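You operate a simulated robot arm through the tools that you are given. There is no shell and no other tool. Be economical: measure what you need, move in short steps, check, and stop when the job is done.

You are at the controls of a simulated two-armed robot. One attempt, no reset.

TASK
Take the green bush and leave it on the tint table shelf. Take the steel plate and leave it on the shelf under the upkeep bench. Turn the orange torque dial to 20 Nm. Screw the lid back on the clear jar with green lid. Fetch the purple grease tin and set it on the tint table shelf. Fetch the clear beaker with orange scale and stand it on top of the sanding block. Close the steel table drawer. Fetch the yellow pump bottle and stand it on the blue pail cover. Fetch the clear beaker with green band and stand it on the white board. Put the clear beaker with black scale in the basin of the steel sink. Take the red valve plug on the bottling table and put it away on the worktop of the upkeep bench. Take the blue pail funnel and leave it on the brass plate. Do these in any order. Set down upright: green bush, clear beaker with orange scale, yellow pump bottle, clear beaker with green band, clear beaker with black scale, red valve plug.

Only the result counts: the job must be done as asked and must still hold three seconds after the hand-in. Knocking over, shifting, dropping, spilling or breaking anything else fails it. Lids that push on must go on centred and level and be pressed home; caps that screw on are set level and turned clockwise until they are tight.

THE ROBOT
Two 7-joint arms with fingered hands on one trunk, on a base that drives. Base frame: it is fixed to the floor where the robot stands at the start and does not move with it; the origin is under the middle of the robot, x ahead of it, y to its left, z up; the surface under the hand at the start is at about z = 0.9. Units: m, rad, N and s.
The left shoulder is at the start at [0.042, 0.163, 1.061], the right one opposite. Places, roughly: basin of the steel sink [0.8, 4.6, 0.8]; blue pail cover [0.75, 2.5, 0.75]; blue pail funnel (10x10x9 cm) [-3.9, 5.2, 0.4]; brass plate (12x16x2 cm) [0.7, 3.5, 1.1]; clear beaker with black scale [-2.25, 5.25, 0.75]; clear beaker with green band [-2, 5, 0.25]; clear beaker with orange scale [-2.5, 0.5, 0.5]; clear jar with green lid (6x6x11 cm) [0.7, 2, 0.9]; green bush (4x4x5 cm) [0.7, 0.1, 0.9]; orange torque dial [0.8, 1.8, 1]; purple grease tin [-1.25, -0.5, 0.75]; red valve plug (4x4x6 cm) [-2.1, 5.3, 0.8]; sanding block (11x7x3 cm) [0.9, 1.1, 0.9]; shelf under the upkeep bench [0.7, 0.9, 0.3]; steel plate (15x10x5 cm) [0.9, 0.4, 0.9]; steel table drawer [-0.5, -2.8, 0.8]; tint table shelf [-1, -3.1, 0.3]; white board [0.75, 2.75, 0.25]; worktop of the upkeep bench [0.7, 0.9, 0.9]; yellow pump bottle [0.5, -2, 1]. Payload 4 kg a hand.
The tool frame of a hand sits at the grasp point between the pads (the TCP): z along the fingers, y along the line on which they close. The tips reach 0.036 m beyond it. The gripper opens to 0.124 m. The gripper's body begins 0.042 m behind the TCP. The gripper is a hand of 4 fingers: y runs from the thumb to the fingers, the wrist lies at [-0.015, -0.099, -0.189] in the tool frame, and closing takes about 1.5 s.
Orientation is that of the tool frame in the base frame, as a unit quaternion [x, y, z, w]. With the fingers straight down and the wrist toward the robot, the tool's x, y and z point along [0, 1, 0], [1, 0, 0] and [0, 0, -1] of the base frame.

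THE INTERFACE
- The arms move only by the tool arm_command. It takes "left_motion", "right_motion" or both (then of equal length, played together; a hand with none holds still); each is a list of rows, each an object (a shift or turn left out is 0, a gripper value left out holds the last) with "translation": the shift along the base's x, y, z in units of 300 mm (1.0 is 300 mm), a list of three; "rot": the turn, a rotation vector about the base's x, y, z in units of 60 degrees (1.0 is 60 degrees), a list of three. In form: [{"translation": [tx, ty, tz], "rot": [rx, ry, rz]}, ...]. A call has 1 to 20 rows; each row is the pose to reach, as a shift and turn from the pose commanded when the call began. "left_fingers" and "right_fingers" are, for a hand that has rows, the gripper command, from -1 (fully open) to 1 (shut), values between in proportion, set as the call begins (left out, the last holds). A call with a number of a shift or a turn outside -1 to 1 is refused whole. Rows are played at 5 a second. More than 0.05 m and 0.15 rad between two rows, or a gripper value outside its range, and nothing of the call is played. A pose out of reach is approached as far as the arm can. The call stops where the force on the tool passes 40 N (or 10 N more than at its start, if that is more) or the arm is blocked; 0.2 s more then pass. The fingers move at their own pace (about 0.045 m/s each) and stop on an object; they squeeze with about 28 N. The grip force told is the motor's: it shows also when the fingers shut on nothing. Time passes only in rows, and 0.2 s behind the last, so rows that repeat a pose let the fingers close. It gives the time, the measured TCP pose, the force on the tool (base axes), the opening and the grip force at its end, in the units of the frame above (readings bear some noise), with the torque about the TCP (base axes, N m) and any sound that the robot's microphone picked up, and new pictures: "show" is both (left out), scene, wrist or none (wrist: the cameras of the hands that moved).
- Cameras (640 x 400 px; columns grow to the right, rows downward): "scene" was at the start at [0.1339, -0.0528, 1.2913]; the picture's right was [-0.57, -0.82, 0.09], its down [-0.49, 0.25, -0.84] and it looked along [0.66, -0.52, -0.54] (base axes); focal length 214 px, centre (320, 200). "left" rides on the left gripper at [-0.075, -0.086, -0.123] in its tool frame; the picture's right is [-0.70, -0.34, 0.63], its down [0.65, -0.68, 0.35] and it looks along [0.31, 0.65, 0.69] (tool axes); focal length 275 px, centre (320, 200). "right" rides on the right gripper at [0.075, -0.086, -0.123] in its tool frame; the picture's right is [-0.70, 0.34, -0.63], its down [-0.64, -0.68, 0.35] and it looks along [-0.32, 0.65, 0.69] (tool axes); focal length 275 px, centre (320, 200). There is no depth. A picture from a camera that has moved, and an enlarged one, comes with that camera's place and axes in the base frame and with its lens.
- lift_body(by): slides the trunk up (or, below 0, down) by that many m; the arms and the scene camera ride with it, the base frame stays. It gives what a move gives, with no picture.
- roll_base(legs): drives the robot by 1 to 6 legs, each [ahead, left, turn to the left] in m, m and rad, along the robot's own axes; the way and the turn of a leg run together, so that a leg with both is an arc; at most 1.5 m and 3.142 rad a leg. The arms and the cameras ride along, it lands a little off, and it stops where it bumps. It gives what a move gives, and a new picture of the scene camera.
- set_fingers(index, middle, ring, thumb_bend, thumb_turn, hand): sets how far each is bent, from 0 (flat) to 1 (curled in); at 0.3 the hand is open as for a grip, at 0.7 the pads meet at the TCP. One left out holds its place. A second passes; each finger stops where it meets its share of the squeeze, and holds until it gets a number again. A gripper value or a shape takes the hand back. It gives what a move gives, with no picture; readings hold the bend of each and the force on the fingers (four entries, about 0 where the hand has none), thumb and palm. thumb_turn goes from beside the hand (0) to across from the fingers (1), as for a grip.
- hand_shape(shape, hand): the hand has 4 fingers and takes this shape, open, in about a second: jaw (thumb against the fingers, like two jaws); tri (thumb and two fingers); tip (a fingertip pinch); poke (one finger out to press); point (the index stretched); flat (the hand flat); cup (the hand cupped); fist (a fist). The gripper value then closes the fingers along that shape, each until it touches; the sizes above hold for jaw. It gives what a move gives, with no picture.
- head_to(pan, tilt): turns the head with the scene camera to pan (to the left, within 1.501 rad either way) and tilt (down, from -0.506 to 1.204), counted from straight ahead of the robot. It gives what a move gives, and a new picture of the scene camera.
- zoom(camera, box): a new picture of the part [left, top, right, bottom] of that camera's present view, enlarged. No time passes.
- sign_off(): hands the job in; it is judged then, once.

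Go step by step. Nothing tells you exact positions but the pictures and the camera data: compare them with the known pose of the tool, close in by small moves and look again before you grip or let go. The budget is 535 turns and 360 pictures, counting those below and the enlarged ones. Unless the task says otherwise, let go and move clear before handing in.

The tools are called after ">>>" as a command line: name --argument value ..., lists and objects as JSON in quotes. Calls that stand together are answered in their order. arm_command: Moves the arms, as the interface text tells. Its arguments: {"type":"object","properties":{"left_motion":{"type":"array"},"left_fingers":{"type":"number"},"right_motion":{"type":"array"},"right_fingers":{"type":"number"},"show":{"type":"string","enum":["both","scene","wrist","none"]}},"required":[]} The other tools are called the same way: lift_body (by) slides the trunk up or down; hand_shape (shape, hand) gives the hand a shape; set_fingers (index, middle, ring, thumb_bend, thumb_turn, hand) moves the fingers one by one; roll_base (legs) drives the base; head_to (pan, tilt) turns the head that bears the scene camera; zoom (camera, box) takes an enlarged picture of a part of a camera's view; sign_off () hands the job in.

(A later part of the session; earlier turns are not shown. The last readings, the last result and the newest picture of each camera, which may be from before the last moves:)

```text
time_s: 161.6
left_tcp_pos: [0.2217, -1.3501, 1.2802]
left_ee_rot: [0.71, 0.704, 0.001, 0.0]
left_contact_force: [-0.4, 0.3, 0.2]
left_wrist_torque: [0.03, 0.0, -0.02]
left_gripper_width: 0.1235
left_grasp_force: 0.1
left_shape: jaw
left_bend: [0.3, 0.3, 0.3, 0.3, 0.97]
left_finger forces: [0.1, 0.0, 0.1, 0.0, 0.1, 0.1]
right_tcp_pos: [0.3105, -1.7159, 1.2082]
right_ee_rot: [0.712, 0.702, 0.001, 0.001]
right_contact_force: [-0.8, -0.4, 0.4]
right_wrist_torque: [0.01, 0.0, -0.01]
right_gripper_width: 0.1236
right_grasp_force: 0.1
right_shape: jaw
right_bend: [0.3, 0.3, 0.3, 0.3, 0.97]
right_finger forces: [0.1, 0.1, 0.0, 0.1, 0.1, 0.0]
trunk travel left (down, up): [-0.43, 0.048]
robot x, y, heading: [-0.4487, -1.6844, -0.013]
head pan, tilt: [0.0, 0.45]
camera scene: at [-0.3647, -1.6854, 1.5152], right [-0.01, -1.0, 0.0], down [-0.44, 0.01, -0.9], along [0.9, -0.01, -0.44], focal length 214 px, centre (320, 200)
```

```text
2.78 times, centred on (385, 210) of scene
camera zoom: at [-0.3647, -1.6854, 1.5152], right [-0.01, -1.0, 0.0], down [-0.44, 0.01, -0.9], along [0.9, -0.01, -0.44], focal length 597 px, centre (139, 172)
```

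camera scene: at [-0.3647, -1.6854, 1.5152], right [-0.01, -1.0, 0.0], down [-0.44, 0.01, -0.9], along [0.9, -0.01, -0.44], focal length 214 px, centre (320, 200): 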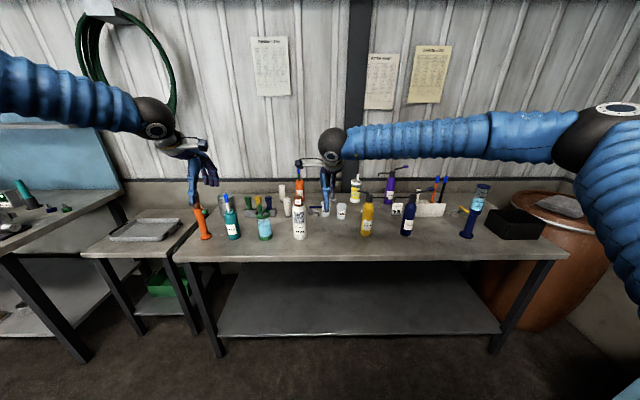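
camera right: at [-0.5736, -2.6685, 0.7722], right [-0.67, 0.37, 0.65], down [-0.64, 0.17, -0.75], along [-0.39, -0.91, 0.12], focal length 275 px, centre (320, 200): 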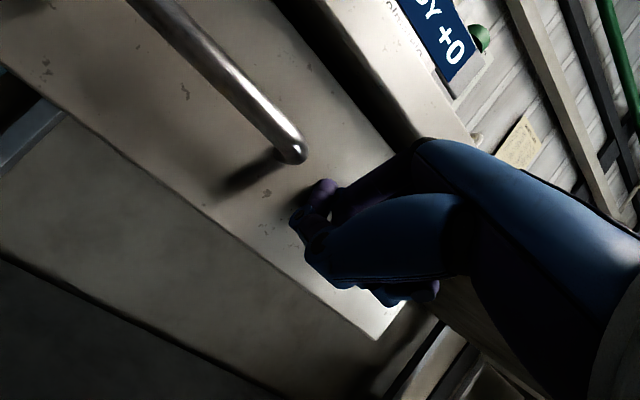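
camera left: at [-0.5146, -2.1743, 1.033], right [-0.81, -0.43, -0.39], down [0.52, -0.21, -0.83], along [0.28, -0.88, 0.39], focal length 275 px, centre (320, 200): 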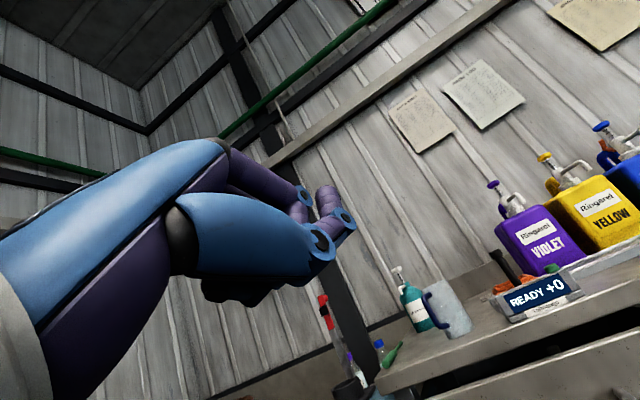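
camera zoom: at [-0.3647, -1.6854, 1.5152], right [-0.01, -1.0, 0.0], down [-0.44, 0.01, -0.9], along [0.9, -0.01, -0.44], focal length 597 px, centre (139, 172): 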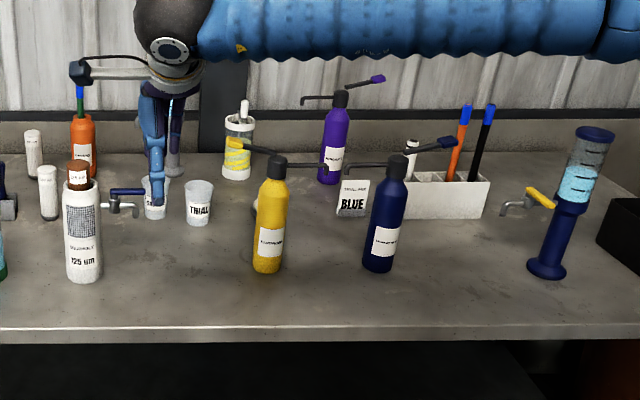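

The yellow pump bottle stands at about (0.505, -1.92), body z 0.90–1.06. I rotate the right hand so it closes sideways, pitched ~50° forward.

>>> arm_command --right_motion '[{"translation": [0, -0.055, -0.05], "rot": [0.054, -0.054, -0.116]}, {"translation": [0, -0.11, -0.1], "rot": [0.108, -0.108, -0.233]}, {"translation": [0, -0.165, -0.15], "rot": [0.162, -0.162, -0.349]}, {"translation": [0, -0.22, -0.2], "rot": [0.217, -0.217, -0.465]}, {"translation": [0, -0.275, -0.25], "rot": [0.271, -0.271, -0.582]}, {"translation": [0, -0.33, -0.3], "rot": [0.325, -0.325, -0.698]}]' --show "none"

>>> arm_command --right_motion '[{"translation": [0, -0.055, -0.05], "rot": [0.054, -0.054, -0.116]}, {"translation": [0, -0.11, -0.1], "rot": [0.108, -0.108, -0.233]}, {"translation": [0, -0.165, -0.15], "rot": [0.162, -0.162, -0.349]}, {"translation": [0, -0.22, -0.2], "rot": [0.217, -0.217, -0.465]}, {"translation": [0, -0.275, -0.25], "rot": [0.271, -0.271, -0.582]}, {"translation": [0, -0.33, -0.3], "rot": [0.325, -0.325, -0.698]}]' --show "both"

```text
time_s: 162.9
left_tcp_pos: [0.2224, -1.3503, 1.2809]
left_ee_rot: [0.71, 0.704, 0.001, -0.001]
left_contact_force: [-0.3, -0.2, -0.3]
left_wrist_torque: [-0.02, -0.01, 0.01]
left_gripper_width: 0.1241
left_grasp_force: 0.0
left_shape: jaw
left_bend: [0.3, 0.3, 0.3, 0.3, 0.97]
left_finger forces: [0.0, 0.0, 0.0, 0.0, 0.0, 0.0]
right_tcp_pos: [0.3096, -1.8181, 1.1192]
right_ee_rot: [0.893, 0.384, 0.234, 0.0]
right_contact_force: [-0.4, 0.8, -0.3]
right_wrist_torque: [0.0, 0.0, 0.02]
right_gripper_width: 0.1237
right_grasp_force: 0.0
right_shape: jaw
right_bend: [0.3, 0.3, 0.3, 0.3, 0.97]
right_finger forces: [0.0, 0.0, 0.0, 0.0, 0.0, 0.0]
trunk travel left (down, up): [-0.43, 0.048]
robot x, y, heading: [-0.4515, -1.6824, -0.014]
head pan, tilt: [0.0, 0.45]
```

```text
time_s: 164.3
left_tcp_pos: [0.2221, -1.3497, 1.2808]
left_ee_rot: [0.71, 0.704, 0.002, 0.001]
left_contact_force: [0.8, -0.7, -0.5]
left_wrist_torque: [-0.01, -0.01, 0.0]
left_gripper_width: 0.1239
left_grasp_force: 0.1
left_shape: jaw
left_bend: [0.3, 0.3, 0.3, 0.3, 0.97]
left_finger forces: [0.0, 0.0, 0.0, 0.0, 0.0, 0.1]
right_tcp_pos: [0.3115, -1.9161, 1.0256]
right_ee_rot: [0.906, -0.007, 0.422, -0.001]
right_contact_force: [0.0, -0.2, -0.1]
right_wrist_torque: [0.06, 0.0, -0.01]
right_gripper_width: 0.1237
right_grasp_force: 0.0
right_shape: jaw
right_bend: [0.3, 0.3, 0.3, 0.3, 0.97]
right_finger forces: [0.0, 0.1, 0.1, 0.0, 0.1, 0.0]
trunk travel left (down, up): [-0.43, 0.048]
robot x, y, heading: [-0.4505, -1.6898, -0.015]
head pan, tilt: [0.0, 0.45]
camera scene: at [-0.3645, -1.6862, 1.5152], right [-0.01, -1.0, 0.0], down [-0.44, 0.01, -0.9], along [0.9, -0.01, -0.44], focal length 214 px, centre (320, 200)
camera right: at [0.2661, -1.8303, 1.1643], right [-0.94, -0.32, -0.13], down [-0.14, 0.69, -0.71], along [0.32, -0.65, -0.69], focal length 275 px, centre (320, 200)
```

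scene: 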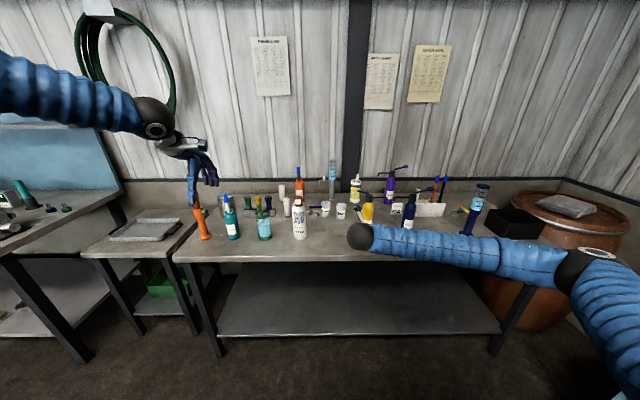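
right: 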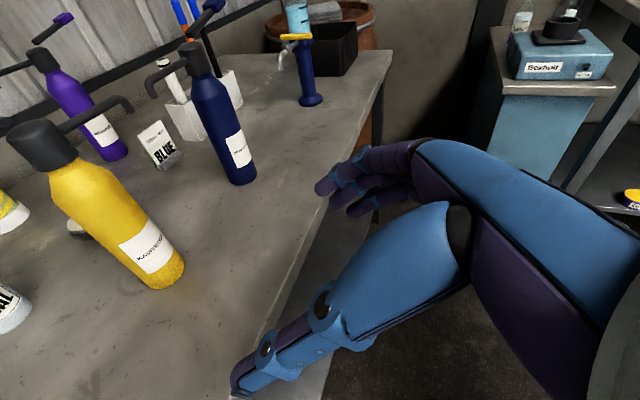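

Aligned with the bottle in y. Approach: roll ahead 0.15, then fine arm motion.

>>> roll_base --legs '[[0.14, 0, 0.015]]'

>>> arm_command --right_motion '[{"translation": [0, 0, -0.06]}, {"translation": [0, 0, -0.13]}]' --show "both"

```text
time_s: 165.7
left_tcp_pos: [0.3551, -1.3404, 1.281]
left_ee_rot: [0.704, 0.71, 0.001, 0.0]
left_contact_force: [0.4, -0.2, -0.1]
left_wrist_torque: [0.02, -0.01, 0.03]
left_gripper_width: 0.1239
left_grasp_force: 0.1
left_shape: jaw
left_bend: [0.3, 0.3, 0.3, 0.3, 0.97]
left_finger forces: [0.0, 0.0, 0.0, 0.0, 0.0, 0.0]
right_tcp_pos: [0.4529, -1.9039, 1.0267]
right_ee_rot: [0.907, 0.001, 0.422, -0.004]
right_contact_force: [0.2, 0.3, 0.3]
right_wrist_torque: [0.01, 0.02, -0.02]
right_gripper_width: 0.1239
right_grasp_force: 0.0
right_shape: jaw
right_bend: [0.3, 0.3, 0.3, 0.3, 0.97]
right_finger forces: [0.1, 0.1, 0.0, 0.1, 0.0, 0.0]
trunk travel left (down, up): [-0.43, 0.048]
robot x, y, heading: [-0.3092, -1.686, 0.001]
head pan, tilt: [0.0, 0.45]
camera scene: at [-0.2265, -1.6853, 1.5153], right [0.0, -1.0, 0.0], down [-0.44, 0.0, -0.9], along [0.9, 0.0, -0.44], focal length 214 px, centre (320, 200)
```

scene: 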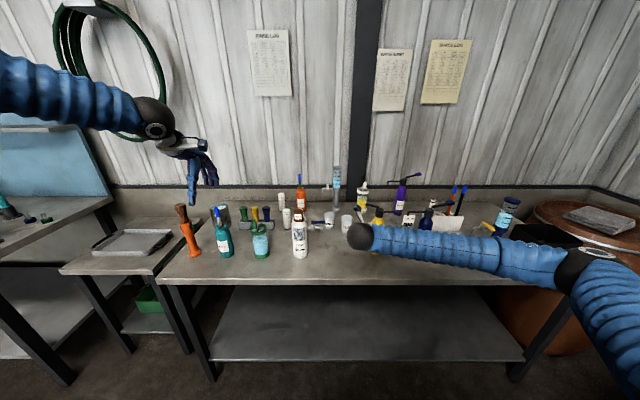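

```text
time_s: 166.3
left_tcp_pos: [0.3556, -1.3411, 1.2795]
left_ee_rot: [0.705, 0.709, 0.002, -0.001]
left_contact_force: [0.7, 0.5, -0.4]
left_wrist_torque: [-0.03, 0.0, 0.03]
left_gripper_width: 0.1239
left_grasp_force: 0.1
left_shape: jaw
left_bend: [0.3, 0.3, 0.3, 0.3, 0.97]
left_finger forces: [0.0, 0.0, 0.0, 0.0, 0.0, 0.0]
right_tcp_pos: [0.4539, -1.906, 0.9875]
right_ee_rot: [0.907, 0.0, 0.421, -0.003]
right_contact_force: [0.6, -0.5, -1.0]
right_wrist_torque: [0.0, -0.05, -0.01]
right_gripper_width: 0.124
right_grasp_force: 0.0
right_shape: jaw
right_bend: [0.3, 0.3, 0.3, 0.3, 0.97]
right_finger forces: [0.0, 0.0, 0.0, 0.1, 0.0, 0.1]
trunk travel left (down, up): [-0.43, 0.048]
robot x, y, heading: [-0.3133, -1.6879, 0.001]
head pan, tilt: [0.0, 0.45]
camera scene: at [-0.225, -1.6855, 1.5151], right [0.0, -1.0, 0.0], down [-0.44, 0.0, -0.9], along [0.9, 0.0, -0.44], focal length 214 px, centre (320, 200)
camera right: at [0.4072, -1.8212, 1.1254], right [-0.93, -0.34, -0.13], down [-0.15, 0.69, -0.71], along [0.33, -0.64, -0.69], focal length 275 px, centre (320, 200)
```

scene: 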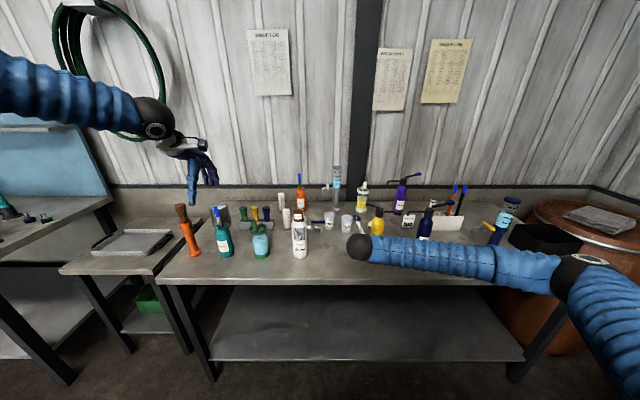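
right: 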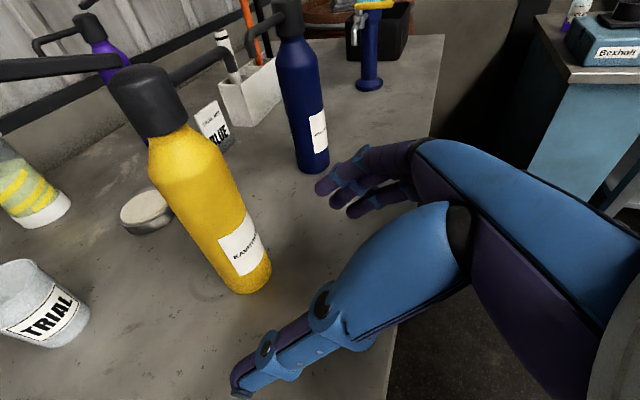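

>>> arm_command --right_motion '[{"translation": [0.1, -0.01, 0]}, {"translation": [0.2, -0.02, 0]}, {"translation": [0.26, -0.02, 0]}]' --show "wrist"

```text
time_s: 167.1
left_tcp_pos: [0.3558, -1.3407, 1.2799]
left_ee_rot: [0.705, 0.71, 0.001, 0.0]
left_contact_force: [-0.7, 0.9, 0.3]
left_wrist_torque: [-0.01, -0.03, 0.01]
left_gripper_width: 0.1241
left_grasp_force: 0.0
left_shape: jaw
left_bend: [0.3, 0.3, 0.3, 0.3, 0.97]
left_finger forces: [0.0, 0.1, 0.0, 0.0, 0.0, 0.1]
right_tcp_pos: [0.5304, -1.9103, 0.9869]
right_ee_rot: [0.906, 0.001, 0.422, -0.005]
right_contact_force: [0.8, -0.3, -0.2]
right_wrist_torque: [-0.04, 0.0, 0.01]
right_gripper_width: 0.1237
right_grasp_force: 0.1
right_shape: jaw
right_bend: [0.3, 0.3, 0.3, 0.3, 0.97]
right_finger forces: [0.0, 0.1, 0.0, 0.1, 0.0, 0.1]
trunk travel left (down, up): [-0.43, 0.048]
robot x, y, heading: [-0.3127, -1.6814, -0.002]
head pan, tilt: [0.0, 0.45]
camera right: at [0.4845, -1.8264, 1.1245], right [-0.93, -0.34, -0.13], down [-0.15, 0.69, -0.71], along [0.33, -0.64, -0.69], focal length 275 px, centre (320, 200)
```

right: 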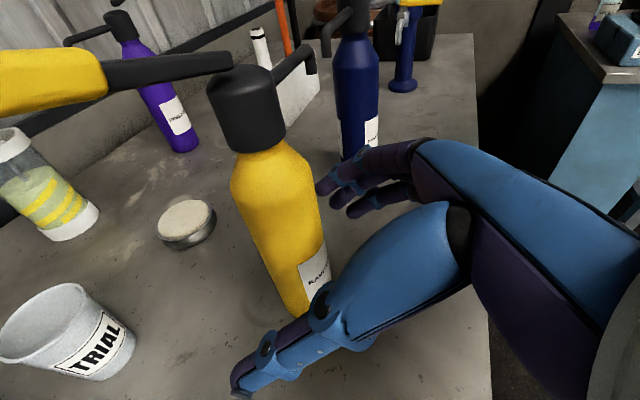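

>>> arm_command --right_motion '[{"translation": [0.06, 0, 0]}]' --show "none"

>>> arm_command --right_motion '[{"translation": [0, 0, 0]}, {"translation": [0, 0, 0]}, {"translation": [0, 0, 0]}, {"translation": [0, 0, 0]}, {"translation": [0, 0, 0]}, {"translation": [0, 0, 0]}]' --right_fingers 1 --show "wrist"

```text
time_s: 167.5
left_tcp_pos: [0.3562, -1.3408, 1.2803]
left_ee_rot: [0.705, 0.709, 0.001, 0.0]
left_contact_force: [-0.2, 0.0, 0.7]
left_wrist_torque: [0.0, 0.01, 0.01]
left_gripper_width: 0.1238
left_grasp_force: 0.0
left_shape: jaw
left_bend: [0.3, 0.3, 0.3, 0.3, 0.97]
left_finger forces: [0.1, 0.1, 0.0, 0.1, 0.0, 0.0]
right_tcp_pos: [0.5497, -1.9102, 0.9868]
right_ee_rot: [0.907, 0.001, 0.422, -0.002]
right_contact_force: [0.3, -0.2, -0.6]
right_wrist_torque: [0.03, 0.03, 0.0]
right_gripper_width: 0.1238
right_grasp_force: 0.0
right_shape: jaw
right_bend: [0.3, 0.3, 0.3, 0.3, 0.97]
right_finger forces: [0.0, 0.1, 0.0, 0.0, 0.1, 0.0]
trunk travel left (down, up): [-0.43, 0.048]
robot x, y, heading: [-0.312, -1.6883, 0.001]
head pan, tilt: [0.0, 0.45]
```

```text
time_s: 168.9
left_tcp_pos: [0.355, -1.3408, 1.2802]
left_ee_rot: [0.705, 0.709, 0.002, -0.001]
left_contact_force: [0.4, -0.8, -0.9]
left_wrist_torque: [-0.01, -0.03, 0.02]
left_gripper_width: 0.1237
left_grasp_force: 0.0
left_shape: jaw
left_bend: [0.3, 0.3, 0.3, 0.3, 0.97]
left_finger forces: [0.0, 0.0, 0.1, 0.1, 0.1, 0.1]
right_tcp_pos: [0.5498, -1.9099, 0.9864]
right_ee_rot: [0.907, 0.0, 0.422, -0.004]
right_contact_force: [-0.4, -2.1, -0.6]
right_wrist_torque: [-0.14, 0.08, -0.05]
right_gripper_width: 0.061
right_grasp_force: 27.7
right_shape: jaw
right_bend: [0.42, 0.45, 0.47, 0.57, 1.0]
right_finger forces: [17.0, 8.8, 3.2, 0.0, 27.2, 0.0]
trunk travel left (down, up): [-0.43, 0.048]
robot x, y, heading: [-0.312, -1.6819, 0.003]
head pan, tilt: [0.0, 0.45]
camera right: at [0.5039, -1.8261, 1.1248], right [-0.93, -0.34, -0.13], down [-0.15, 0.69, -0.71], along [0.33, -0.64, -0.69], focal length 275 px, centre (320, 200)
```

right: 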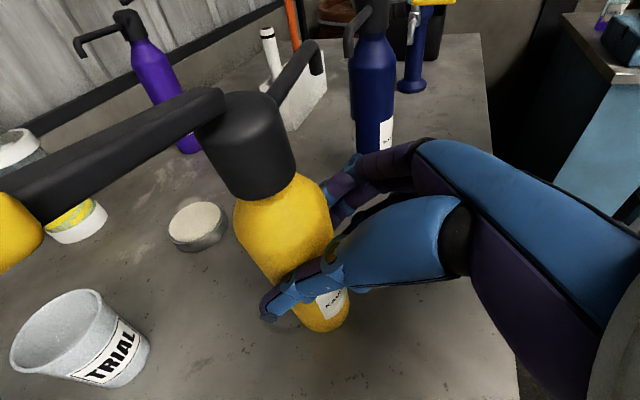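

Gripped (width 0.061). Lift straight up and check.

>>> arm_command --right_motion '[{"translation": [0, 0, 0.1]}, {"translation": [0, 0, 0.25]}, {"translation": [0, 0, 0.4]}, {"translation": [0, 0, 0.55]}, {"translation": [0, 0, 0.65]}]' --show "wrist"

```text
time_s: 170.1
left_tcp_pos: [0.3553, -1.3421, 1.2803]
left_ee_rot: [0.704, 0.71, 0.001, 0.0]
left_contact_force: [-1.0, 0.4, 0.8]
left_wrist_torque: [0.0, 0.0, 0.01]
left_gripper_width: 0.1237
left_grasp_force: 0.1
left_shape: jaw
left_bend: [0.3, 0.3, 0.3, 0.3, 0.97]
left_finger forces: [0.0, 0.0, 0.0, 0.1, 0.0, 0.0]
right_tcp_pos: [0.5473, -1.9119, 1.1826]
right_ee_rot: [0.907, 0.001, 0.422, -0.003]
right_contact_force: [-0.9, 1.1, -4.5]
right_wrist_torque: [0.06, 0.09, 0.01]
right_gripper_width: 0.0597
right_grasp_force: 28.3
right_shape: jaw
right_bend: [0.42, 0.46, 0.49, 0.57, 1.0]
right_finger forces: [16.8, 7.3, 3.5, 0.1, 27.0, 0.0]
trunk travel left (down, up): [-0.43, 0.048]
robot x, y, heading: [-0.3131, -1.685, 0.003]
head pan, tilt: [0.0, 0.45]
camera right: at [0.5015, -1.8277, 1.3205], right [-0.93, -0.34, -0.13], down [-0.15, 0.69, -0.71], along [0.33, -0.64, -0.69], focal length 275 px, centre (320, 200)
```

right: 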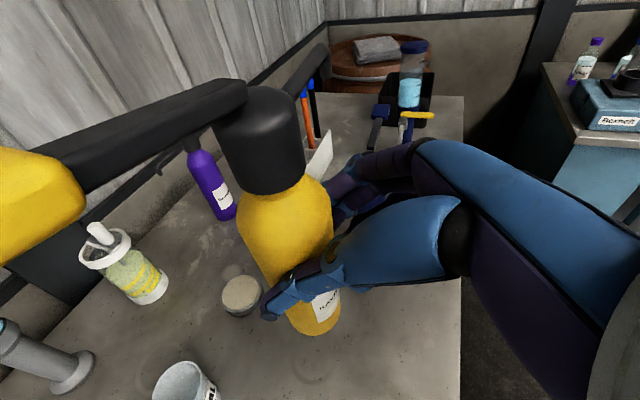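

Bottle held. Tuck it in, then drive north and around to the beaker rack at (-2.5, 0.5).

>>> arm_command --right_motion '[{"translation": [-0.16, 0, 0]}, {"translation": [-0.32, 0, 0]}, {"translation": [-0.48, 0, 0]}, {"translation": [-0.64, 0, 0]}, {"translation": [-0.8, 0, 0]}]' --show "none"

>>> roll_base --legs '[[-0.17, 0, 0], [0, 0, 1.57], [1.1, 0, 0], [1.1, 0, 0], [0, 0, 1.0]]'

>>> head_to --pan 0.5 --tilt 0.4

```text
time_s: 171.3
left_tcp_pos: [0.3536, -1.3409, 1.2807]
left_ee_rot: [0.704, 0.71, 0.002, 0.001]
left_contact_force: [0.7, 0.3, 0.2]
left_wrist_torque: [0.0, 0.0, -0.01]
left_gripper_width: 0.1237
left_grasp_force: 0.2
left_shape: jaw
left_bend: [0.3, 0.3, 0.3, 0.3, 0.97]
left_finger forces: [0.0, 0.1, 0.0, 0.1, 0.0, 0.0]
right_tcp_pos: [0.3055, -1.9055, 1.1829]
right_ee_rot: [0.907, 0.0, 0.422, -0.004]
right_contact_force: [-0.7, -0.4, -4.2]
right_wrist_torque: [0.03, 0.08, 0.0]
right_gripper_width: 0.0591
right_grasp_force: 28.3
right_shape: jaw
right_bend: [0.42, 0.46, 0.5, 0.57, 1.0]
right_finger forces: [17.1, 7.1, 3.7, 0.0, 26.8, 0.0]
trunk travel left (down, up): [-0.43, 0.048]
robot x, y, heading: [-0.3142, -1.6834, 0.0]
head pan, tilt: [0.0, 0.45]
```

```text
time_s: 189.7
left_tcp_pos: [-1.1781, 0.6025, 1.2808]
left_ee_rot: [-0.483, 0.875, 0.0, -0.002]
left_contact_force: [0.3, -0.2, -0.2]
left_wrist_torque: [0.02, 0.0, 0.0]
left_gripper_width: 0.1238
left_grasp_force: 0.0
left_shape: jaw
left_bend: [0.3, 0.3, 0.3, 0.3, 0.97]
left_finger forces: [0.0, 0.0, 0.0, 0.0, 0.0, 0.0]
right_tcp_pos: [-0.8315, 1.0524, 1.183]
right_ee_rot: [0.254, 0.871, 0.114, -0.406]
right_contact_force: [0.6, 0.0, -3.4]
right_wrist_torque: [-0.1, -0.04, -0.01]
right_gripper_width: 0.0558
right_grasp_force: 28.2
right_shape: jaw
right_bend: [0.43, 0.47, 0.51, 0.58, 1.0]
right_finger forces: [15.6, 7.1, 1.0, 0.0, 23.1, 0.0]
trunk travel left (down, up): [-0.43, 0.048]
robot x, y, heading: [-0.4302, 0.5371, 2.573]
head pan, tilt: [0.0, 0.45]
camera scene: at [-0.5021, 0.5795, 1.5152], right [0.54, 0.84, 0.0], down [0.37, -0.24, -0.9], along [-0.76, 0.48, -0.44], focal length 214 px, centre (320, 200)
```

scene: 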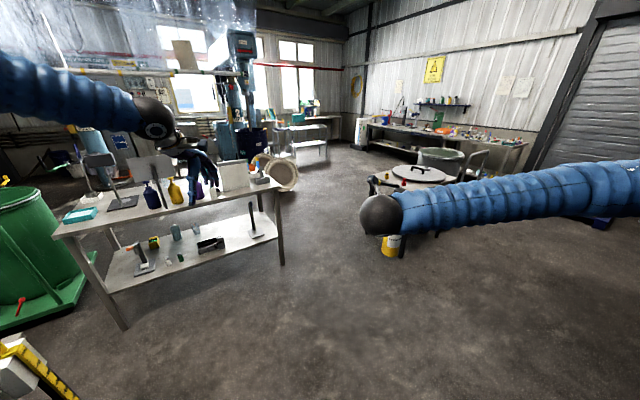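

```text
time_s: 190.6
left_tcp_pos: [-1.1768, 0.6039, 1.2802]
left_ee_rot: [-0.483, 0.875, 0.0, -0.002]
left_contact_force: [-0.2, -0.1, -0.8]
left_wrist_torque: [0.0, 0.02, -0.03]
left_gripper_width: 0.1239
left_grasp_force: 0.1
left_shape: jaw
left_bend: [0.3, 0.3, 0.3, 0.3, 0.97]
left_finger forces: [0.0, 0.0, 0.0, 0.0, 0.0, 0.0]
right_tcp_pos: [-0.8317, 1.0532, 1.1832]
right_ee_rot: [0.254, 0.87, 0.114, -0.407]
right_contact_force: [0.7, 0.5, -3.9]
right_wrist_torque: [-0.08, -0.11, 0.03]
right_gripper_width: 0.0558
right_grasp_force: 28.2
right_shape: jaw
right_bend: [0.43, 0.47, 0.51, 0.58, 1.0]
right_finger forces: [15.6, 7.0, 1.0, 0.0, 23.1, 0.0]
trunk travel left (down, up): [-0.43, 0.048]
robot x, y, heading: [-0.4321, 0.53, 2.572]
head pan, tilt: [0.499, 0.4]
camera scene: at [-0.5171, 0.5368, 1.5199], right [0.07, 1.0, 0.0], down [0.39, -0.03, -0.92], along [-0.92, 0.06, -0.39], focal length 214 px, centre (320, 200)
```

scene: 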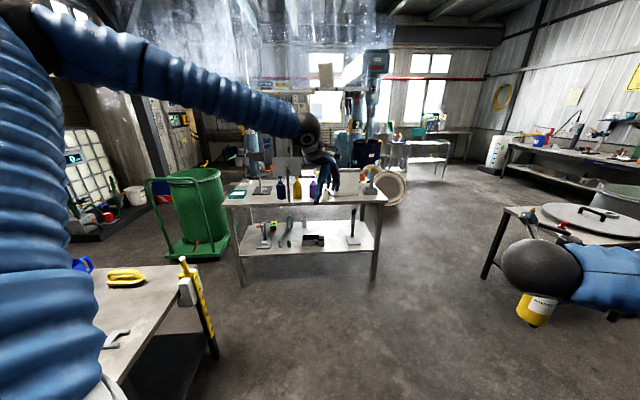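

>>> zoom --camera "scene" --box '[215, 165, 415, 295]'

>>> zoom --camera "right" --box '[0, 0, 640, 400]'

```text
3.08 times, centred on (315, 230) of scene
camera zoom: at [-0.5171, 0.5368, 1.5199], right [0.07, 1.0, 0.0], down [0.39, -0.03, -0.92], along [-0.92, 0.06, -0.39], focal length 660 px, centre (335, 108)
```

zoom: 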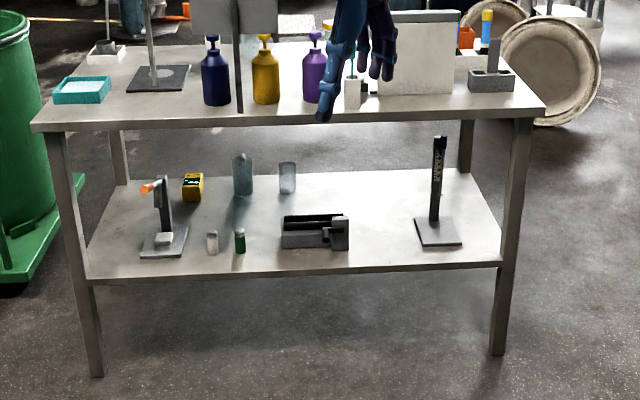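

```text
1.00 times, centred on (320, 200) of right (not enlarged: the box is as wide or as high as the picture)
camera zoom: at [-0.8389, 0.9562, 1.321], right [0.97, -0.22, -0.13], down [-0.24, -0.66, -0.71], along [0.07, 0.72, -0.69], focal length 275 px, centre (320, 200)
```

zoom: 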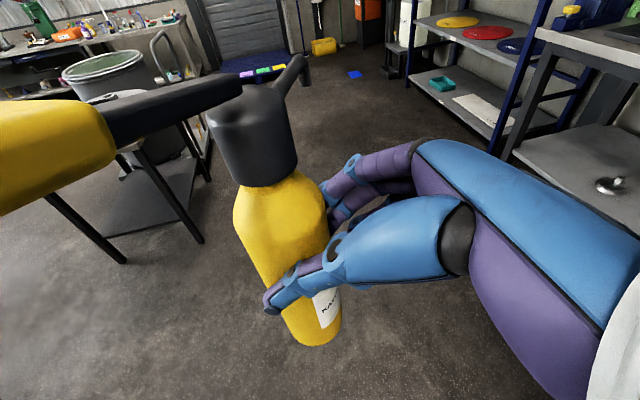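

The beakers are on the lower shelf of that rack. The bottle grip is loosening slightly, so I deliver it first: turn to face +x and drive left to the lid rack near (0.75, 2.5).

>>> roll_base --legs '[[0, 0, -2.57], [0, 1.0, 0], [0, 0.95, 0]]'

>>> head_to --pan 0 --tilt 0.4

```text
time_s: 206.2
left_tcp_pos: [0.1542, 2.819, 1.28]
left_ee_rot: [0.696, 0.718, 0.002, -0.001]
left_contact_force: [0.2, 0.5, 0.0]
left_wrist_torque: [0.01, 0.0, 0.03]
left_gripper_width: 0.1241
left_grasp_force: 0.1
left_shape: jaw
left_bend: [0.3, 0.3, 0.3, 0.3, 0.97]
left_finger forces: [0.1, 0.0, 0.0, 0.0, 0.1, 0.0]
right_tcp_pos: [0.1199, 2.2545, 1.1831]
right_ee_rot: [0.906, 0.011, 0.422, -0.009]
right_contact_force: [-1.2, 0.3, -4.1]
right_wrist_torque: [0.01, 0.15, -0.03]
right_gripper_width: 0.0548
right_grasp_force: 27.8
right_shape: jaw
right_bend: [0.43, 0.47, 0.51, 0.58, 1.0]
right_finger forces: [15.4, 6.8, 0.3, 0.1, 21.8, 0.0]
trunk travel left (down, up): [-0.43, 0.048]
robot x, y, heading: [-0.5011, 2.4627, 0.029]
head pan, tilt: [0.499, 0.4]
camera scene: at [-0.4297, 2.5056, 1.5199], right [0.5, -0.87, 0.0], down [-0.34, -0.2, -0.92], along [0.79, 0.46, -0.39], focal length 214 px, centre (320, 200)
```

scene: 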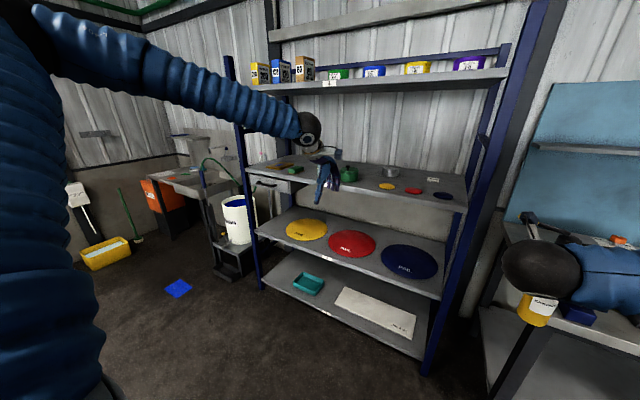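

```text
time_s: 207.2
left_tcp_pos: [0.1541, 2.8195, 1.2809]
left_ee_rot: [0.696, 0.718, 0.002, -0.001]
left_contact_force: [-0.4, -0.5, -0.4]
left_wrist_torque: [-0.01, 0.0, -0.03]
left_gripper_width: 0.1239
left_grasp_force: 0.1
left_shape: jaw
left_bend: [0.3, 0.3, 0.3, 0.3, 0.97]
left_finger forces: [0.0, 0.0, 0.1, 0.1, 0.0, 0.0]
right_tcp_pos: [0.1193, 2.2544, 1.1841]
right_ee_rot: [0.906, 0.011, 0.423, -0.008]
right_contact_force: [0.5, -0.5, -4.2]
right_wrist_torque: [0.07, 0.09, -0.03]
right_gripper_width: 0.0549
right_grasp_force: 28.2
right_shape: jaw
right_bend: [0.43, 0.47, 0.51, 0.58, 1.0]
right_finger forces: [15.4, 6.7, 0.3, 0.0, 21.8, 0.0]
trunk travel left (down, up): [-0.43, 0.048]
robot x, y, heading: [-0.5026, 2.4603, 0.023]
head pan, tilt: [0.0, 0.4]
camera scene: at [-0.4173, 2.4611, 1.5199], right [0.03, -1.0, 0.0], down [-0.4, -0.01, -0.92], along [0.92, 0.02, -0.4], focal length 214 px, centre (320, 200)
```

scene: 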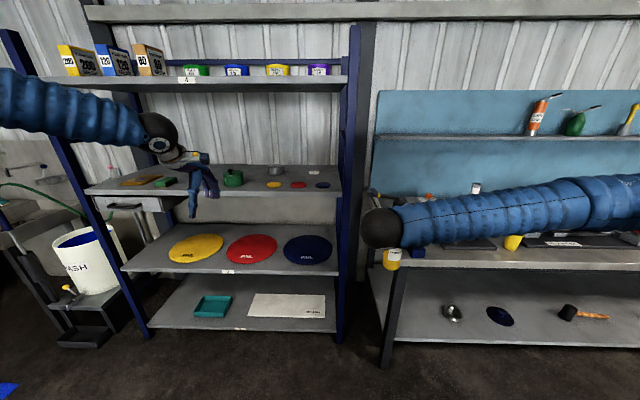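

The big blue pail cover disc is centred about (0.62, 2.56), radius 0.14, on the z≈0.76 shelf; next shelf is at z≈1.2. I shift left, lower the trunk and pull the left hand back.

>>> roll_base --legs '[[0, 0.31, -0.023]]'

>>> lift_body --by -0.2

>>> arm_command --left_motion '[{"translation": [-0.15, 0.02, 0.05]}, {"translation": [-0.3, 0.04, 0.1]}, {"translation": [-0.4, 0.05, 0.15]}]' --right_motion '[{"translation": [0, 0, -0.05]}, {"translation": [0, 0, -0.1]}, {"translation": [0, 0, -0.15]}]' --show "both"

```text
time_s: 209.3
left_tcp_pos: [0.1592, 3.1183, 1.2794]
left_ee_rot: [0.704, 0.71, 0.002, -0.001]
left_contact_force: [0.0, -1.1, 0.1]
left_wrist_torque: [0.0, 0.02, 0.0]
left_gripper_width: 0.1238
left_grasp_force: 0.1
left_shape: jaw
left_bend: [0.3, 0.3, 0.3, 0.3, 0.97]
left_finger forces: [0.0, 0.0, 0.0, 0.0, 0.0, 0.0]
right_tcp_pos: [0.1113, 2.5537, 1.1831]
right_ee_rot: [0.906, -0.001, 0.422, -0.005]
right_contact_force: [-0.3, 1.0, -4.6]
right_wrist_torque: [0.02, 0.14, -0.01]
right_gripper_width: 0.0549
right_grasp_force: 27.9
right_shape: jaw
right_bend: [0.43, 0.47, 0.51, 0.58, 1.0]
right_finger forces: [15.4, 6.8, 0.4, 0.0, 21.7, 0.0]
trunk travel left (down, up): [-0.43, 0.048]
robot x, y, heading: [-0.5069, 2.7779, -0.001]
head pan, tilt: [0.0, 0.4]
camera scene: at [-0.4213, 2.7748, 1.5199], right [0.0, -1.0, 0.0], down [-0.4, 0.0, -0.92], along [0.92, 0.0, -0.4], focal length 214 px, centre (320, 200)
```

scene: 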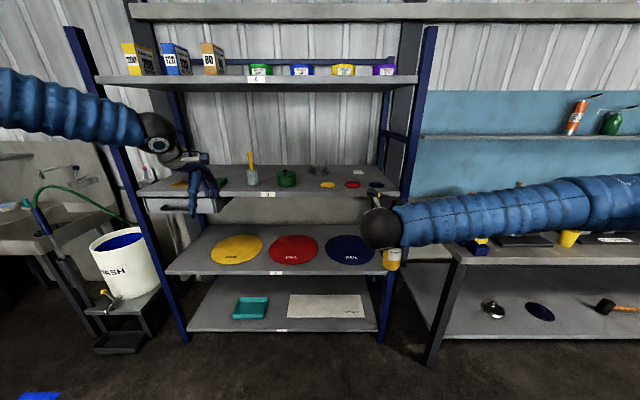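

```text
time_s: 211.4
left_tcp_pos: [0.1594, 3.1177, 1.0801]
left_ee_rot: [0.705, 0.71, 0.002, 0.0]
left_contact_force: [-0.2, 0.2, 0.5]
left_wrist_torque: [-0.04, 0.02, 0.01]
left_gripper_width: 0.1235
left_grasp_force: 0.0
left_shape: jaw
left_bend: [0.3, 0.3, 0.3, 0.3, 0.97]
left_finger forces: [0.1, 0.0, 0.0, 0.0, 0.0, 0.0]
right_tcp_pos: [0.1098, 2.5542, 0.9838]
right_ee_rot: [0.907, 0.0, 0.422, -0.004]
right_contact_force: [-0.9, -0.6, -4.1]
right_wrist_torque: [0.03, 0.13, -0.05]
right_gripper_width: 0.0548
right_grasp_force: 28.1
right_shape: jaw
right_bend: [0.43, 0.47, 0.51, 0.58, 1.0]
right_finger forces: [15.5, 6.8, 0.4, 0.1, 21.7, 0.1]
trunk travel left (down, up): [-0.23, 0.248]
robot x, y, heading: [-0.5073, 2.7743, -0.002]
head pan, tilt: [0.0, 0.4]
```

```text
time_s: 212.2
left_tcp_pos: [0.04, 3.1338, 1.1248]
left_ee_rot: [0.704, 0.71, 0.002, 0.0]
left_contact_force: [0.1, -0.5, 0.8]
left_wrist_torque: [-0.01, 0.01, 0.0]
left_gripper_width: 0.1239
left_grasp_force: 0.0
left_shape: jaw
left_bend: [0.3, 0.3, 0.3, 0.3, 0.97]
left_finger forces: [0.0, 0.0, 0.1, 0.1, 0.0, 0.1]
right_tcp_pos: [0.1104, 2.5544, 0.9382]
right_ee_rot: [0.907, 0.001, 0.422, -0.003]
right_contact_force: [0.4, 0.1, -4.8]
right_wrist_torque: [-0.01, 0.15, 0.0]
right_gripper_width: 0.0545
right_grasp_force: 28.0
right_shape: jaw
right_bend: [0.43, 0.47, 0.51, 0.58, 1.0]
right_finger forces: [15.3, 6.8, 0.4, 0.1, 21.6, 0.1]
trunk travel left (down, up): [-0.23, 0.248]
robot x, y, heading: [-0.5094, 2.7722, 0.002]
head pan, tilt: [0.0, 0.4]
camera scene: at [-0.359, 2.7745, 1.299], right [0.0, -1.0, 0.0], down [-0.52, 0.0, -0.85], along [0.85, 0.0, -0.52], focal length 214 px, centre (320, 200)
camera right: at [0.0638, 2.6374, 1.0751], right [-0.93, -0.34, -0.13], down [-0.15, 0.69, -0.71], along [0.33, -0.64, -0.69], focal length 275 px, centre (320, 200)
camera left: at [-0.0465, 3.0587, 1.248], right [-0.33, -0.7, -0.64], down [-0.68, 0.64, -0.35], along [0.65, 0.32, -0.69], focal length 275 px, centre (320, 200)
```

scene: 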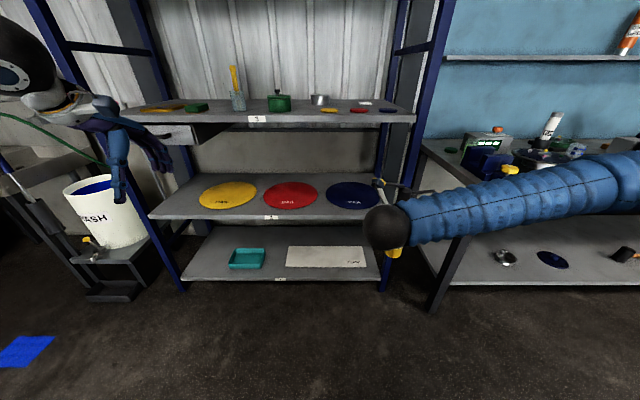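
right: 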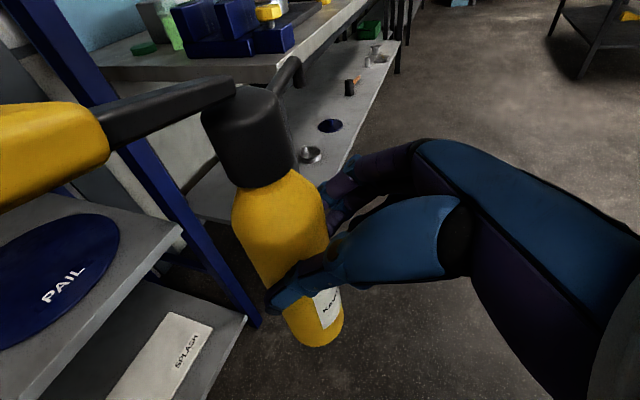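
left: 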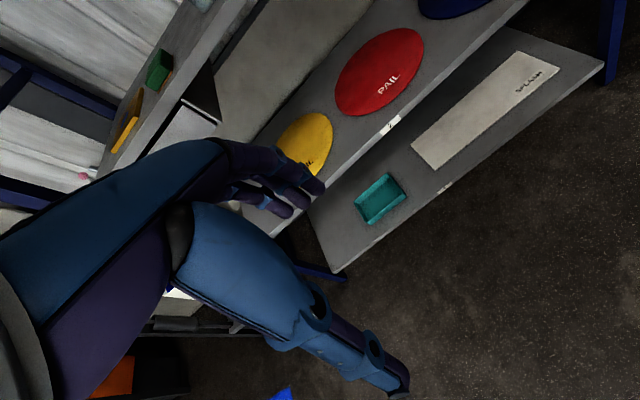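

The forearm would cross the rack post unless the arm is stretched. I extend the arm first and look.

>>> arm_command --right_motion '[{"translation": [0.15, 0.03, 0]}, {"translation": [0.3, 0.06, 0]}, {"translation": [0.45, 0.1, 0]}, {"translation": [0.6, 0.14, 0]}, {"translation": [0.75, 0.18, 0]}, {"translation": [0.88, 0.2, 0]}]' --show "both"

```text
time_s: 213.6
left_tcp_pos: [0.0413, 3.1342, 1.1241]
left_ee_rot: [0.705, 0.709, 0.002, 0.0]
left_contact_force: [0.6, -0.7, -0.1]
left_wrist_torque: [-0.02, -0.01, -0.03]
left_gripper_width: 0.1239
left_grasp_force: 0.1
left_shape: jaw
left_bend: [0.3, 0.3, 0.3, 0.3, 0.97]
left_finger forces: [0.0, 0.1, 0.0, 0.1, 0.0, 0.0]
right_tcp_pos: [0.3716, 2.6125, 0.9371]
right_ee_rot: [0.907, 0.001, 0.421, -0.003]
right_contact_force: [0.2, 0.2, -4.9]
right_wrist_torque: [0.06, 0.13, 0.0]
right_gripper_width: 0.0545
right_grasp_force: 28.5
right_shape: jaw
right_bend: [0.43, 0.47, 0.51, 0.58, 1.0]
right_finger forces: [15.2, 7.2, 0.7, 0.1, 21.8, 0.1]
trunk travel left (down, up): [-0.23, 0.248]
robot x, y, heading: [-0.507, 2.7715, 0.002]
head pan, tilt: [0.0, 0.4]
camera scene: at [-0.3574, 2.7748, 1.2987], right [0.0, -1.0, 0.0], down [-0.52, 0.0, -0.85], along [0.85, 0.0, -0.52], focal length 214 px, centre (320, 200)
camera right: at [0.325, 2.6963, 1.0747], right [-0.93, -0.34, -0.12], down [-0.15, 0.69, -0.71], along [0.33, -0.64, -0.69], focal length 275 px, centre (320, 200)
```

scene: 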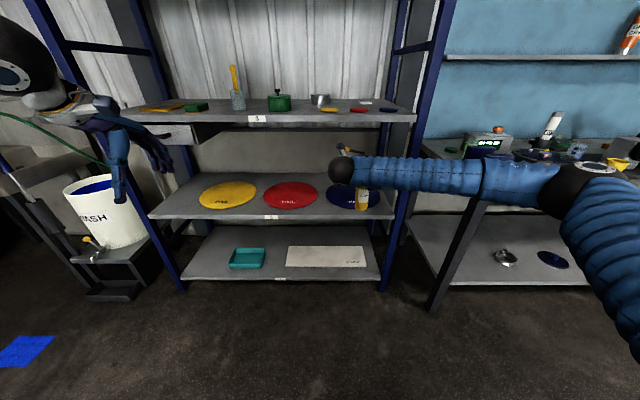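
right: 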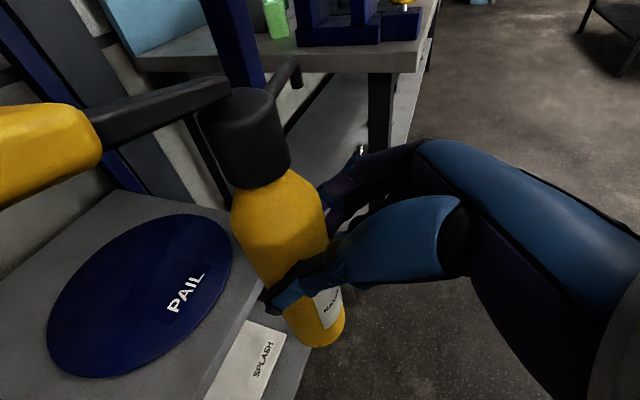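

>>> roll_base --legs '[[0.13, 0, 0]]'

>>> arm_command --right_motion '[{"translation": [0.13, 0.02, -0.03]}, {"translation": [0.26, 0.03, -0.08]}]' --show "both"

```text
time_s: 214.9
left_tcp_pos: [0.17, 3.1364, 1.1235]
left_ee_rot: [0.705, 0.709, 0.001, -0.001]
left_contact_force: [-0.7, -0.2, 0.5]
left_wrist_torque: [0.02, 0.0, -0.04]
left_gripper_width: 0.1238
left_grasp_force: 0.0
left_shape: jaw
left_bend: [0.3, 0.3, 0.3, 0.3, 0.97]
left_finger forces: [0.0, 0.0, 0.1, 0.0, 0.0, 0.0]
right_tcp_pos: [0.4989, 2.6124, 0.9361]
right_ee_rot: [0.908, 0.001, 0.419, -0.003]
right_contact_force: [1.1, -0.8, -4.1]
right_wrist_torque: [0.01, 0.11, -0.01]
right_gripper_width: 0.0546
right_grasp_force: 28.0
right_shape: jaw
right_bend: [0.43, 0.47, 0.51, 0.58, 1.0]
right_finger forces: [15.3, 7.2, 0.2, 0.1, 21.8, 0.0]
trunk travel left (down, up): [-0.23, 0.248]
robot x, y, heading: [-0.3823, 2.7756, 0.001]
head pan, tilt: [0.0, 0.4]
camera scene: at [-0.2287, 2.7748, 1.2986], right [0.0, -1.0, 0.0], down [-0.52, 0.0, -0.85], along [0.85, 0.0, -0.52], focal length 214 px, centre (320, 200)
```

scene: 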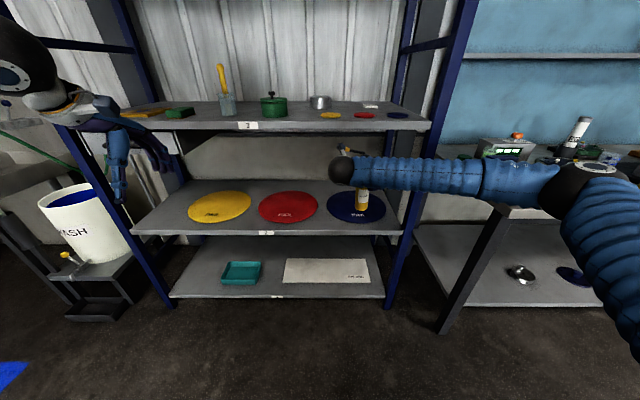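

```text
time_s: 215.5
left_tcp_pos: [0.1698, 3.1348, 1.1243]
left_ee_rot: [0.705, 0.71, 0.002, 0.0]
left_contact_force: [0.5, 0.3, -0.1]
left_wrist_torque: [-0.01, 0.0, 0.02]
left_gripper_width: 0.1237
left_grasp_force: 0.0
left_shape: jaw
left_bend: [0.3, 0.3, 0.3, 0.3, 0.97]
left_finger forces: [0.0, 0.0, 0.0, 0.1, 0.0, 0.0]
right_tcp_pos: [0.5772, 2.6206, 0.9148]
right_ee_rot: [0.907, 0.0, 0.421, -0.003]
right_contact_force: [-0.5, -0.3, -4.7]
right_wrist_torque: [0.06, 0.11, -0.02]
right_gripper_width: 0.0545
right_grasp_force: 28.2
right_shape: jaw
right_bend: [0.43, 0.47, 0.51, 0.58, 1.0]
right_finger forces: [15.1, 7.3, 0.3, 0.1, 21.6, 0.0]
trunk travel left (down, up): [-0.23, 0.248]
robot x, y, heading: [-0.3818, 2.7755, 0.003]
head pan, tilt: [0.0, 0.4]
camera scene: at [-0.2295, 2.7747, 1.2985], right [0.0, -1.0, 0.0], down [-0.52, 0.0, -0.85], along [0.85, 0.0, -0.52], focal length 214 px, centre (320, 200)
camera right: at [0.5323, 2.7057, 1.0521], right [-0.93, -0.34, -0.12], down [-0.15, 0.69, -0.71], along [0.33, -0.64, -0.69], focal length 275 px, centre (320, 200)
```

scene: 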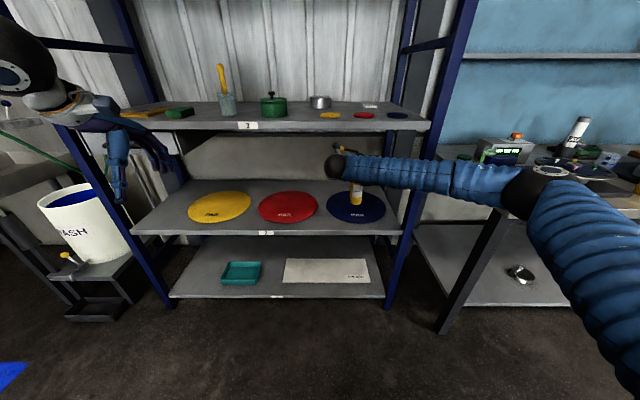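
right: 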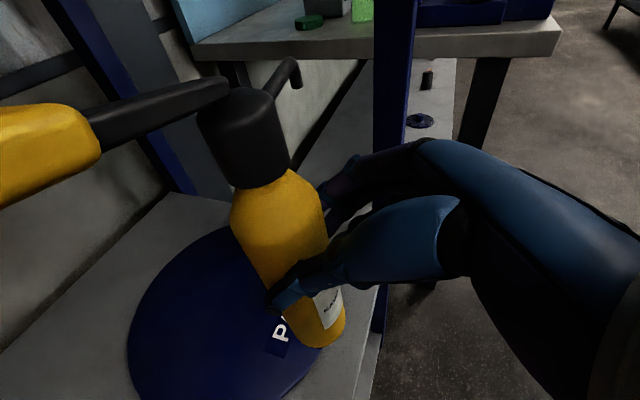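

Cross-checking both cameras, the disc is actually near (0.78, 2.59) at z≈0.63, with the shelf front at x≈0.57. I lower the trunk first, then go deeper.

>>> lift_body --by -0.12

>>> roll_base --legs '[[0.12, 0, 0]]'

>>> arm_command --right_motion '[{"translation": [0.0, -0.02, 0]}]' --show "wrist"

```text
time_s: 217.0
left_tcp_pos: [0.167, 3.1338, 1.0048]
left_ee_rot: [0.704, 0.71, 0.002, -0.001]
left_contact_force: [0.4, -0.4, 0.7]
left_wrist_torque: [0.0, 0.0, -0.07]
left_gripper_width: 0.1238
left_grasp_force: 0.0
left_shape: jaw
left_bend: [0.3, 0.3, 0.3, 0.3, 0.97]
left_finger forces: [0.1, 0.1, 0.0, 0.1, 0.0, 0.1]
right_tcp_pos: [0.5752, 2.6216, 0.7951]
right_ee_rot: [0.906, 0.0, 0.423, -0.004]
right_contact_force: [0.2, 0.5, -3.9]
right_wrist_torque: [0.03, 0.14, 0.01]
right_gripper_width: 0.0542
right_grasp_force: 27.7
right_shape: jaw
right_bend: [0.43, 0.47, 0.51, 0.58, 1.0]
right_finger forces: [15.2, 7.1, 0.0, 0.0, 22.0, 0.0]
trunk travel left (down, up): [-0.11, 0.368]
robot x, y, heading: [-0.3759, 2.7721, -0.001]
head pan, tilt: [0.0, 0.4]
```

```text
time_s: 218.2
left_tcp_pos: [0.2886, 3.1343, 1.0034]
left_ee_rot: [0.704, 0.71, 0.002, -0.001]
left_contact_force: [0.0, 0.2, -0.5]
left_wrist_torque: [0.02, -0.02, -0.01]
left_gripper_width: 0.1238
left_grasp_force: 0.0
left_shape: jaw
left_bend: [0.3, 0.3, 0.3, 0.3, 0.97]
left_finger forces: [0.0, 0.1, 0.0, 0.1, 0.0, 0.2]
right_tcp_pos: [0.698, 2.6212, 0.7919]
right_ee_rot: [0.908, 0.0, 0.42, -0.003]
right_contact_force: [0.0, -0.4, -4.3]
right_wrist_torque: [0.04, 0.12, 0.0]
right_gripper_width: 0.0542
right_grasp_force: 28.0
right_shape: jaw
right_bend: [0.43, 0.47, 0.51, 0.58, 1.0]
right_finger forces: [15.2, 7.3, 0.1, 0.0, 21.9, 0.0]
trunk travel left (down, up): [-0.11, 0.368]
robot x, y, heading: [-0.2611, 2.7749, 0.0]
head pan, tilt: [0.0, 0.4]
camera scene: at [-0.0358, 2.7747, 1.1404], right [0.0, -1.0, 0.0], down [-0.66, 0.0, -0.75], along [0.75, 0.0, -0.66], focal length 214 px, centre (320, 200)
```

scene: 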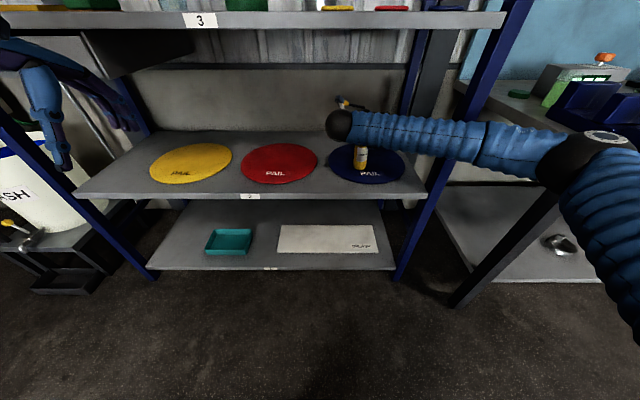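

```text
time_s: 218.7
left_tcp_pos: [0.2888, 3.1344, 1.0043]
left_ee_rot: [0.704, 0.71, 0.003, -0.001]
left_contact_force: [0.0, -0.5, -0.2]
left_wrist_torque: [0.03, 0.01, -0.01]
left_gripper_width: 0.1239
left_grasp_force: 0.1
left_shape: jaw
left_bend: [0.3, 0.3, 0.3, 0.3, 0.97]
left_finger forces: [0.1, 0.1, 0.0, 0.0, 0.1, 0.0]
right_tcp_pos: [0.6967, 2.6146, 0.7929]
right_ee_rot: [0.907, 0.001, 0.421, -0.003]
right_contact_force: [0.4, -0.5, -4.5]
right_wrist_torque: [0.02, 0.15, -0.01]
right_gripper_width: 0.0543
right_grasp_force: 28.4
right_shape: jaw
right_bend: [0.43, 0.47, 0.51, 0.58, 1.0]
right_finger forces: [15.2, 7.1, 0.0, 0.1, 21.8, 0.1]
trunk travel left (down, up): [-0.11, 0.368]
robot x, y, heading: [-0.2585, 2.7736, -0.003]
head pan, tilt: [0.0, 0.4]
camera right: at [0.6501, 2.6984, 0.93], right [-0.93, -0.34, -0.12], down [-0.16, 0.69, -0.71], along [0.33, -0.64, -0.69], focal length 275 px, centre (320, 200)
```

right: 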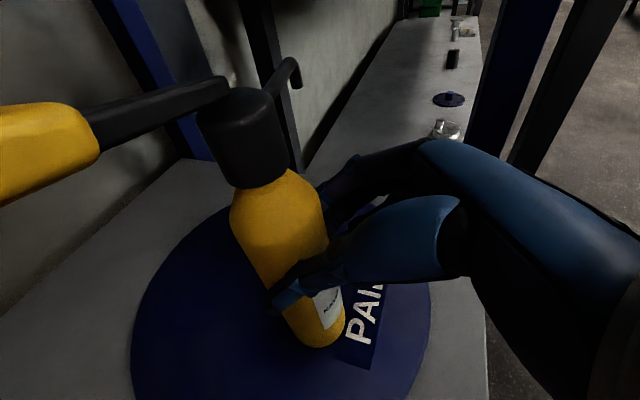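

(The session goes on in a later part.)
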